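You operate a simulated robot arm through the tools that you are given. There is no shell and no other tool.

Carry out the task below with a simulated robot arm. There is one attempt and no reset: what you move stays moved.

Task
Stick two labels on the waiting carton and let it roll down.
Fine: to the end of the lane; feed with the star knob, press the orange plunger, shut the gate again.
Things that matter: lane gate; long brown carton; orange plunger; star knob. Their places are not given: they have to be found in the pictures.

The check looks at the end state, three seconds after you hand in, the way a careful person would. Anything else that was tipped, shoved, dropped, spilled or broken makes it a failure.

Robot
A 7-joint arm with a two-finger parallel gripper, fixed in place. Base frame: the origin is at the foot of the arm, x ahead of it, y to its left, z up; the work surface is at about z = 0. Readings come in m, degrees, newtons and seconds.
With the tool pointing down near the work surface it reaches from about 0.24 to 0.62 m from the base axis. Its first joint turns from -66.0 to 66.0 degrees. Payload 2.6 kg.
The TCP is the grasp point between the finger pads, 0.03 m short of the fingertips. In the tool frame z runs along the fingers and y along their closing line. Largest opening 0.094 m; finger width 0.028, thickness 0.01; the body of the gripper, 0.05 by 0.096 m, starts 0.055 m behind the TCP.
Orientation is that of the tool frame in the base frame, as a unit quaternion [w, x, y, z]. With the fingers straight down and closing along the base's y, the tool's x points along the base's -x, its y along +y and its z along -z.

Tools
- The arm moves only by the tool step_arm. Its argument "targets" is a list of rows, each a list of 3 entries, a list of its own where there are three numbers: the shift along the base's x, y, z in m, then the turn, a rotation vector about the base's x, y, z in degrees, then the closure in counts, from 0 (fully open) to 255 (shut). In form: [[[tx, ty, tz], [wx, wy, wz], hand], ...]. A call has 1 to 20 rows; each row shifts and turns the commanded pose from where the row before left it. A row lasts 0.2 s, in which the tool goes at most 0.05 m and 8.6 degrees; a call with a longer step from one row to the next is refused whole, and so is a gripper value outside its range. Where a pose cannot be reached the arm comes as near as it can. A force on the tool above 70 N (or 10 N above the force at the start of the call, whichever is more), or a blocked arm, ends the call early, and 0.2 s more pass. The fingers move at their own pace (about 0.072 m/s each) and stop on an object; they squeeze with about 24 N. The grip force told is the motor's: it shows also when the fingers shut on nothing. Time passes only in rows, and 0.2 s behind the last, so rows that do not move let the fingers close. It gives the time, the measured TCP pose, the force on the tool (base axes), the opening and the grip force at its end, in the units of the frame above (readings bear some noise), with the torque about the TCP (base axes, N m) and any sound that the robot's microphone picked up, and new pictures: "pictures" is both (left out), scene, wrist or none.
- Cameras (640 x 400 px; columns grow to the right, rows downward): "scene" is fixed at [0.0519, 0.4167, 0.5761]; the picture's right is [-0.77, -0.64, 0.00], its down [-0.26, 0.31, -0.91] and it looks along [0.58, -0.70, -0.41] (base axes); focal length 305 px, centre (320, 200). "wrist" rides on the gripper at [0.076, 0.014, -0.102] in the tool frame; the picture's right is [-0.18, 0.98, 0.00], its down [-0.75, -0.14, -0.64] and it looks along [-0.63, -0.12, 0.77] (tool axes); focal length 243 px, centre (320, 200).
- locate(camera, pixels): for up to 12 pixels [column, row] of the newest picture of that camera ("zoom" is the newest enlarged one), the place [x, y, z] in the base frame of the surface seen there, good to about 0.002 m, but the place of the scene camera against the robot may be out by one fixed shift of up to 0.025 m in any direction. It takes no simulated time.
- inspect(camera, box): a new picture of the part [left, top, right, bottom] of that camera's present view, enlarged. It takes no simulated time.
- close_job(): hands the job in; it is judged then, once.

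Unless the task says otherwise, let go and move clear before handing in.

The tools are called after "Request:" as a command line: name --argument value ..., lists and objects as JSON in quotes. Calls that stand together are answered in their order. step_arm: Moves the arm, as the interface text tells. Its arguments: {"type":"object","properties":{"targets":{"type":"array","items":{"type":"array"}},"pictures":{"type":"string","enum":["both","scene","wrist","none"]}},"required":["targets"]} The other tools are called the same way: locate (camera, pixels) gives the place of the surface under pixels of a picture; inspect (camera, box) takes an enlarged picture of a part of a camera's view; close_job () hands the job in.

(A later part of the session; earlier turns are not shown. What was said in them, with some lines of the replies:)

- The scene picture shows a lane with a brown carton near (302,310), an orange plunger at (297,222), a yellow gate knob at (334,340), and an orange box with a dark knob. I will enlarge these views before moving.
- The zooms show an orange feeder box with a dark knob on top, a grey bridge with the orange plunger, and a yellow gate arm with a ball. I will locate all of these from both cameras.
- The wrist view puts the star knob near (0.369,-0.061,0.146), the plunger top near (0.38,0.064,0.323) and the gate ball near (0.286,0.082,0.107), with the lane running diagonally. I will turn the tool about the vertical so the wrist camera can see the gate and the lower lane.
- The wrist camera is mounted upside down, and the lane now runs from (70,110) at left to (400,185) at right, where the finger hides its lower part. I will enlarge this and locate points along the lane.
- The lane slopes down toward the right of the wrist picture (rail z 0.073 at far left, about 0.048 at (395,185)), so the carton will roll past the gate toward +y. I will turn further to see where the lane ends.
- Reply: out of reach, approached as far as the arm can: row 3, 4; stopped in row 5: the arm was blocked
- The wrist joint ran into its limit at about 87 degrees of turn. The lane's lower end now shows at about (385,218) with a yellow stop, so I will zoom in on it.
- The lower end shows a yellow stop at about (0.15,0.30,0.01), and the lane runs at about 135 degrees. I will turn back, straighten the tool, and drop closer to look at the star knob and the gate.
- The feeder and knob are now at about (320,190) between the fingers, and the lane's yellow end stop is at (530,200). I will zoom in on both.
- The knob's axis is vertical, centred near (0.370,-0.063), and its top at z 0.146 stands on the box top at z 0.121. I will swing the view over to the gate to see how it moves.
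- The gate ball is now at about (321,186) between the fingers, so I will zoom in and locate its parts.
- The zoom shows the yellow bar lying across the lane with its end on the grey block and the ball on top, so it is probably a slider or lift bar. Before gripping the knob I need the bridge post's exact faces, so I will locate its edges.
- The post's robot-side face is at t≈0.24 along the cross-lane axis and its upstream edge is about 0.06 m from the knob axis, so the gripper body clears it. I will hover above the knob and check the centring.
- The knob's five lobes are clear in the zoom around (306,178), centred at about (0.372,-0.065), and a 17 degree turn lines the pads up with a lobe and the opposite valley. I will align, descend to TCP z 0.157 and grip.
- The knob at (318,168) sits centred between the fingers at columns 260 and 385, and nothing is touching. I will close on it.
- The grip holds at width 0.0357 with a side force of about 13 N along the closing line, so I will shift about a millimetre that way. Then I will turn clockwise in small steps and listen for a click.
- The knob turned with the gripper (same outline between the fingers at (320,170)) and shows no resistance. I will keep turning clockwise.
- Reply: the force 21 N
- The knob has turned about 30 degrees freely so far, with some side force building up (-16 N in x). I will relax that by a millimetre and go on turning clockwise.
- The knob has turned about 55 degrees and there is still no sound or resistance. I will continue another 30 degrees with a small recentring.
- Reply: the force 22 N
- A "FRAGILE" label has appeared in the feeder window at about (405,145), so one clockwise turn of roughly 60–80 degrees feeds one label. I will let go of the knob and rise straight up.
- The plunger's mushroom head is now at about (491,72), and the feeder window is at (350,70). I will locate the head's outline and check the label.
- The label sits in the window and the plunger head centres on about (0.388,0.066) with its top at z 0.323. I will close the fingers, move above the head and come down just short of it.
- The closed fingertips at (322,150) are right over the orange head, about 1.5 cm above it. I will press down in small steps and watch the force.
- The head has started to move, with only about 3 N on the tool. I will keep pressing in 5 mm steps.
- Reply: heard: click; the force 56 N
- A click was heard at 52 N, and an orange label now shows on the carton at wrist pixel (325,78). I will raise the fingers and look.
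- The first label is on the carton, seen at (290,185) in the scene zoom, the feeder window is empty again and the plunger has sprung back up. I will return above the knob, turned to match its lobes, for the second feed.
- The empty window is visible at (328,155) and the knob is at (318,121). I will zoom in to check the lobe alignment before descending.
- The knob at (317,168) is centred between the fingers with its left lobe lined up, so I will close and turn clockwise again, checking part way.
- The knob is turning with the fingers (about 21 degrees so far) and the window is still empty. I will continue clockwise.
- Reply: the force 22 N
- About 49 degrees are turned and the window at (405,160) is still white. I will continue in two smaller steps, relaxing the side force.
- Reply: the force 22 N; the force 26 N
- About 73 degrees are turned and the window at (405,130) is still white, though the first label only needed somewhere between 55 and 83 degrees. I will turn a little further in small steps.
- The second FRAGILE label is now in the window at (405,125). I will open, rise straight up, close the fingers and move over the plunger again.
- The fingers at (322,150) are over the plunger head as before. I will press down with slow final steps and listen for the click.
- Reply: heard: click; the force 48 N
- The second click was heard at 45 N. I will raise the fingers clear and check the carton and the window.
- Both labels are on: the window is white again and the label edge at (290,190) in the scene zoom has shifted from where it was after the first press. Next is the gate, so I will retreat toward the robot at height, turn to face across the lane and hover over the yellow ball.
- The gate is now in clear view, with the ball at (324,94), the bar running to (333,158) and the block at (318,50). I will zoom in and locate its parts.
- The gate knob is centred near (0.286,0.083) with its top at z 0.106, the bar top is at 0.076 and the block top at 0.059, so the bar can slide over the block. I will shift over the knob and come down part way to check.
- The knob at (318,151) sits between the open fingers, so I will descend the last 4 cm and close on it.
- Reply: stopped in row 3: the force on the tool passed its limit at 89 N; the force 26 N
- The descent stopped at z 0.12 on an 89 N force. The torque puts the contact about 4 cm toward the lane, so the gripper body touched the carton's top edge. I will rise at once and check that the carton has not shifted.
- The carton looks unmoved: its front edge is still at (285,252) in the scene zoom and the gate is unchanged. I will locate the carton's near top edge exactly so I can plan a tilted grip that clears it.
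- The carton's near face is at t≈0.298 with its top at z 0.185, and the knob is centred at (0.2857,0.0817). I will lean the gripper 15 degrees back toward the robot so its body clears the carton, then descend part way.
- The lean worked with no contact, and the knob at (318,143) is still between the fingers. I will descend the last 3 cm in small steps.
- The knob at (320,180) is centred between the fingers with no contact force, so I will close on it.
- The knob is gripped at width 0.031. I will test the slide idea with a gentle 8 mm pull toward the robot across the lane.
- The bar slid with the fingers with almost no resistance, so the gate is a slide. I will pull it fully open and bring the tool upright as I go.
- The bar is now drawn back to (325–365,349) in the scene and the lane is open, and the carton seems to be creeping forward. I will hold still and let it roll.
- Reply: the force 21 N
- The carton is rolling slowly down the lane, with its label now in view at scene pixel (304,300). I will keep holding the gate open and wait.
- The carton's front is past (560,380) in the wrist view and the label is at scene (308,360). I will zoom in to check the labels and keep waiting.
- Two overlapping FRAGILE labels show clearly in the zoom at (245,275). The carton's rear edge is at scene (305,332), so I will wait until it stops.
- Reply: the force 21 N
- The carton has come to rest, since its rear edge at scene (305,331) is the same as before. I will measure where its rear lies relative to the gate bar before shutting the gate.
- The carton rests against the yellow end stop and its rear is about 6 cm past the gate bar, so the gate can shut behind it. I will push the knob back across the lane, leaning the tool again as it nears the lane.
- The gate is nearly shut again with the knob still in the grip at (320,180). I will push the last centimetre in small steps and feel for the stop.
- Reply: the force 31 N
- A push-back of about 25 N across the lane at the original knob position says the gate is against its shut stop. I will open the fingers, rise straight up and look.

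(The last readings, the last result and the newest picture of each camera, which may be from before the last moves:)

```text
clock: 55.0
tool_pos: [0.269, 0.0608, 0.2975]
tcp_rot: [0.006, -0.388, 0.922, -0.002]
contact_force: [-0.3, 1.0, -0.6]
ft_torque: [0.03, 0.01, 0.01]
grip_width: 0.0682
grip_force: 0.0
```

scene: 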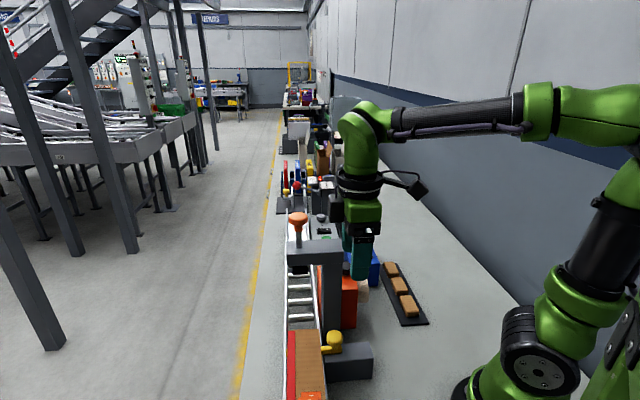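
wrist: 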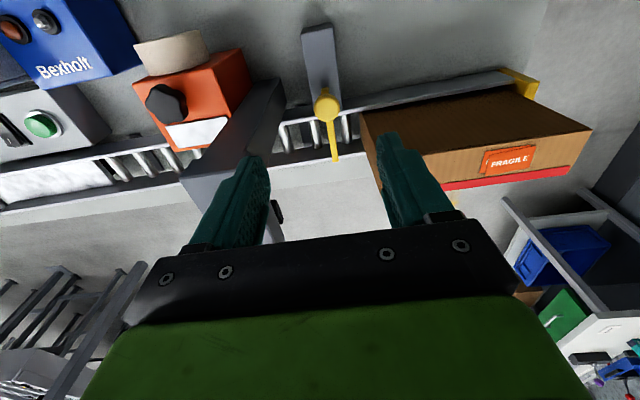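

Request:
inspect --camera "wrist" --box '[260, 0, 600, 220]'

Request:
locate --camera "wrist" --pixels '[[326, 106], [336, 155], [333, 135], [366, 120], [372, 150], [585, 130], [530, 85], [505, 95]]'

Request:
inspect --camera "scene" --box '[270, 240, 390, 400]'

```text
1.82 times, centred on (430, 110) of wrist
```

zoom: 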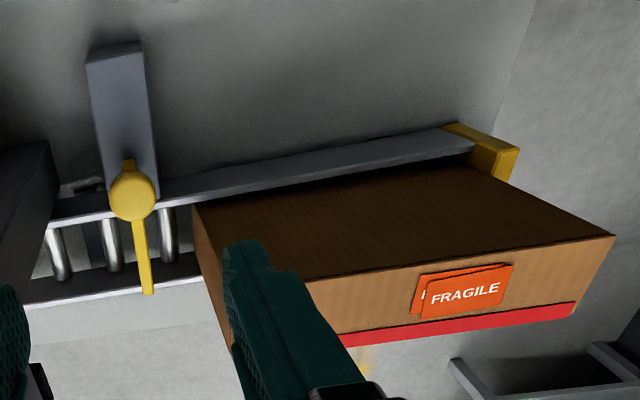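

```text
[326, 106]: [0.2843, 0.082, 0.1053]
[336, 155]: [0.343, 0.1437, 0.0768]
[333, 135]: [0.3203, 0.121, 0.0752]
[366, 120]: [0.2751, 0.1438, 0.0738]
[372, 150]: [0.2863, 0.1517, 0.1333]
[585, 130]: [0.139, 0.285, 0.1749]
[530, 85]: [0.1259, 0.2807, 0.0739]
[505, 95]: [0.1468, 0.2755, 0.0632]
```

```text
2.50 times, centred on (330, 320) of scene
```

zoom: 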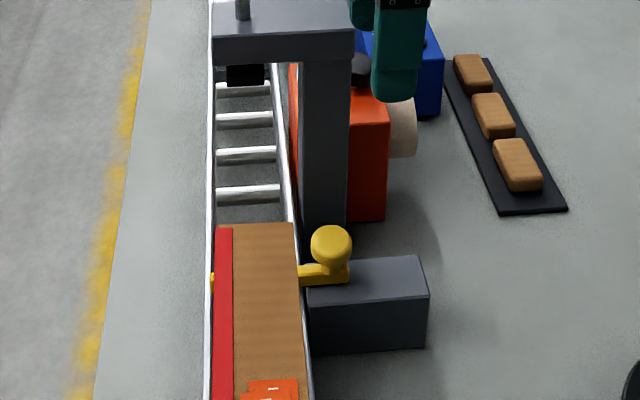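

Everything looks right: the knob is back at (0.284,0.082), the bar spans the lane to (336,155), and the carton sits against the end stop with two FRAGILE labels at (510,160). The feeder window is empty. I will back the arm up and away, and take one last look.

Request:
step_arm --targets '[[[0, 0, 0.04], [0, 0, 0], 70], [[0, -0.02, 0.04], [0, 0, 0], 70], [[0, -0.03, 0.03], [0, 0, 0], 70], [[0, -0.03, 0], [0, 0, 0], 70], [[0, -0.03, 0], [0, 0, 0], 70], [[0, 0, 0], [0, 0, 0], 70], [[0, 0, 0], [0, 0, 0], 70]]' --pictures "both"

```text
clock: 56.6
tool_pos: [0.2692, -0.0486, 0.4074]
tcp_rot: [0.007, -0.388, 0.922, -0.001]
contact_force: [0.2, -0.3, -0.4]
ft_torque: [-0.01, -0.03, -0.02]
grip_width: 0.0684
grip_force: 0.0
```

scene: 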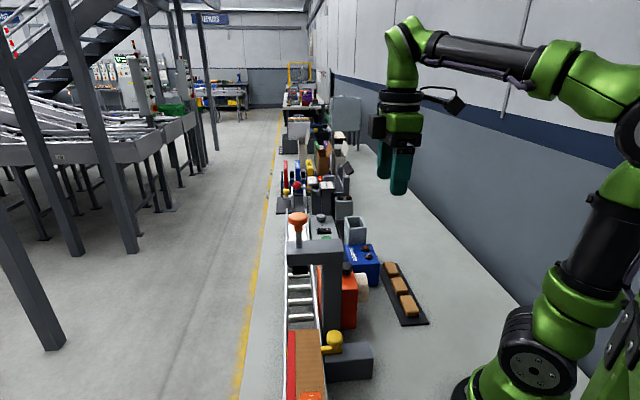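
wrist: 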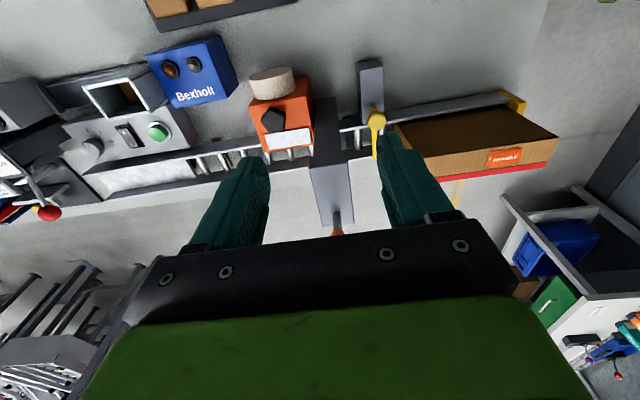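

The last pictures show the carton at the lane's end with its labels (wrist (505,158)), the gate shut at (376,130), the plunger up at scene (297,220), and everything else in place. The arm is clear, so I am handing in.

Request:
close_job

```text
The job is handed in.
```

The carton has two FRAGILE labels on it and has rolled down to the yellow stop at the end of the lane. The gate is shut again behind it.

- **Labels:** Each one was fed with the star knob, about 75–80 degrees clockwise, and pressed on with the orange plunger, which clicked both times. The second label lies partly over the first, so only the edge of the first one shows.
- **Gate:** It slides across the lane. I pulled it open, waited for the carton to stop, and pushed it back until it met its stop. The knob is back where it started.
- **One contact to know about:** On my first reach for the gate knob, the gripper body came down on the carton's top edge and the arm stopped at 89 N. I backed off and saw no shift or damage to the carton, then reached in again with the gripper tilted to clear it.

The last pictures show nothing else moved. The arm was clear of the station when I handed in, and no result has come back yet.
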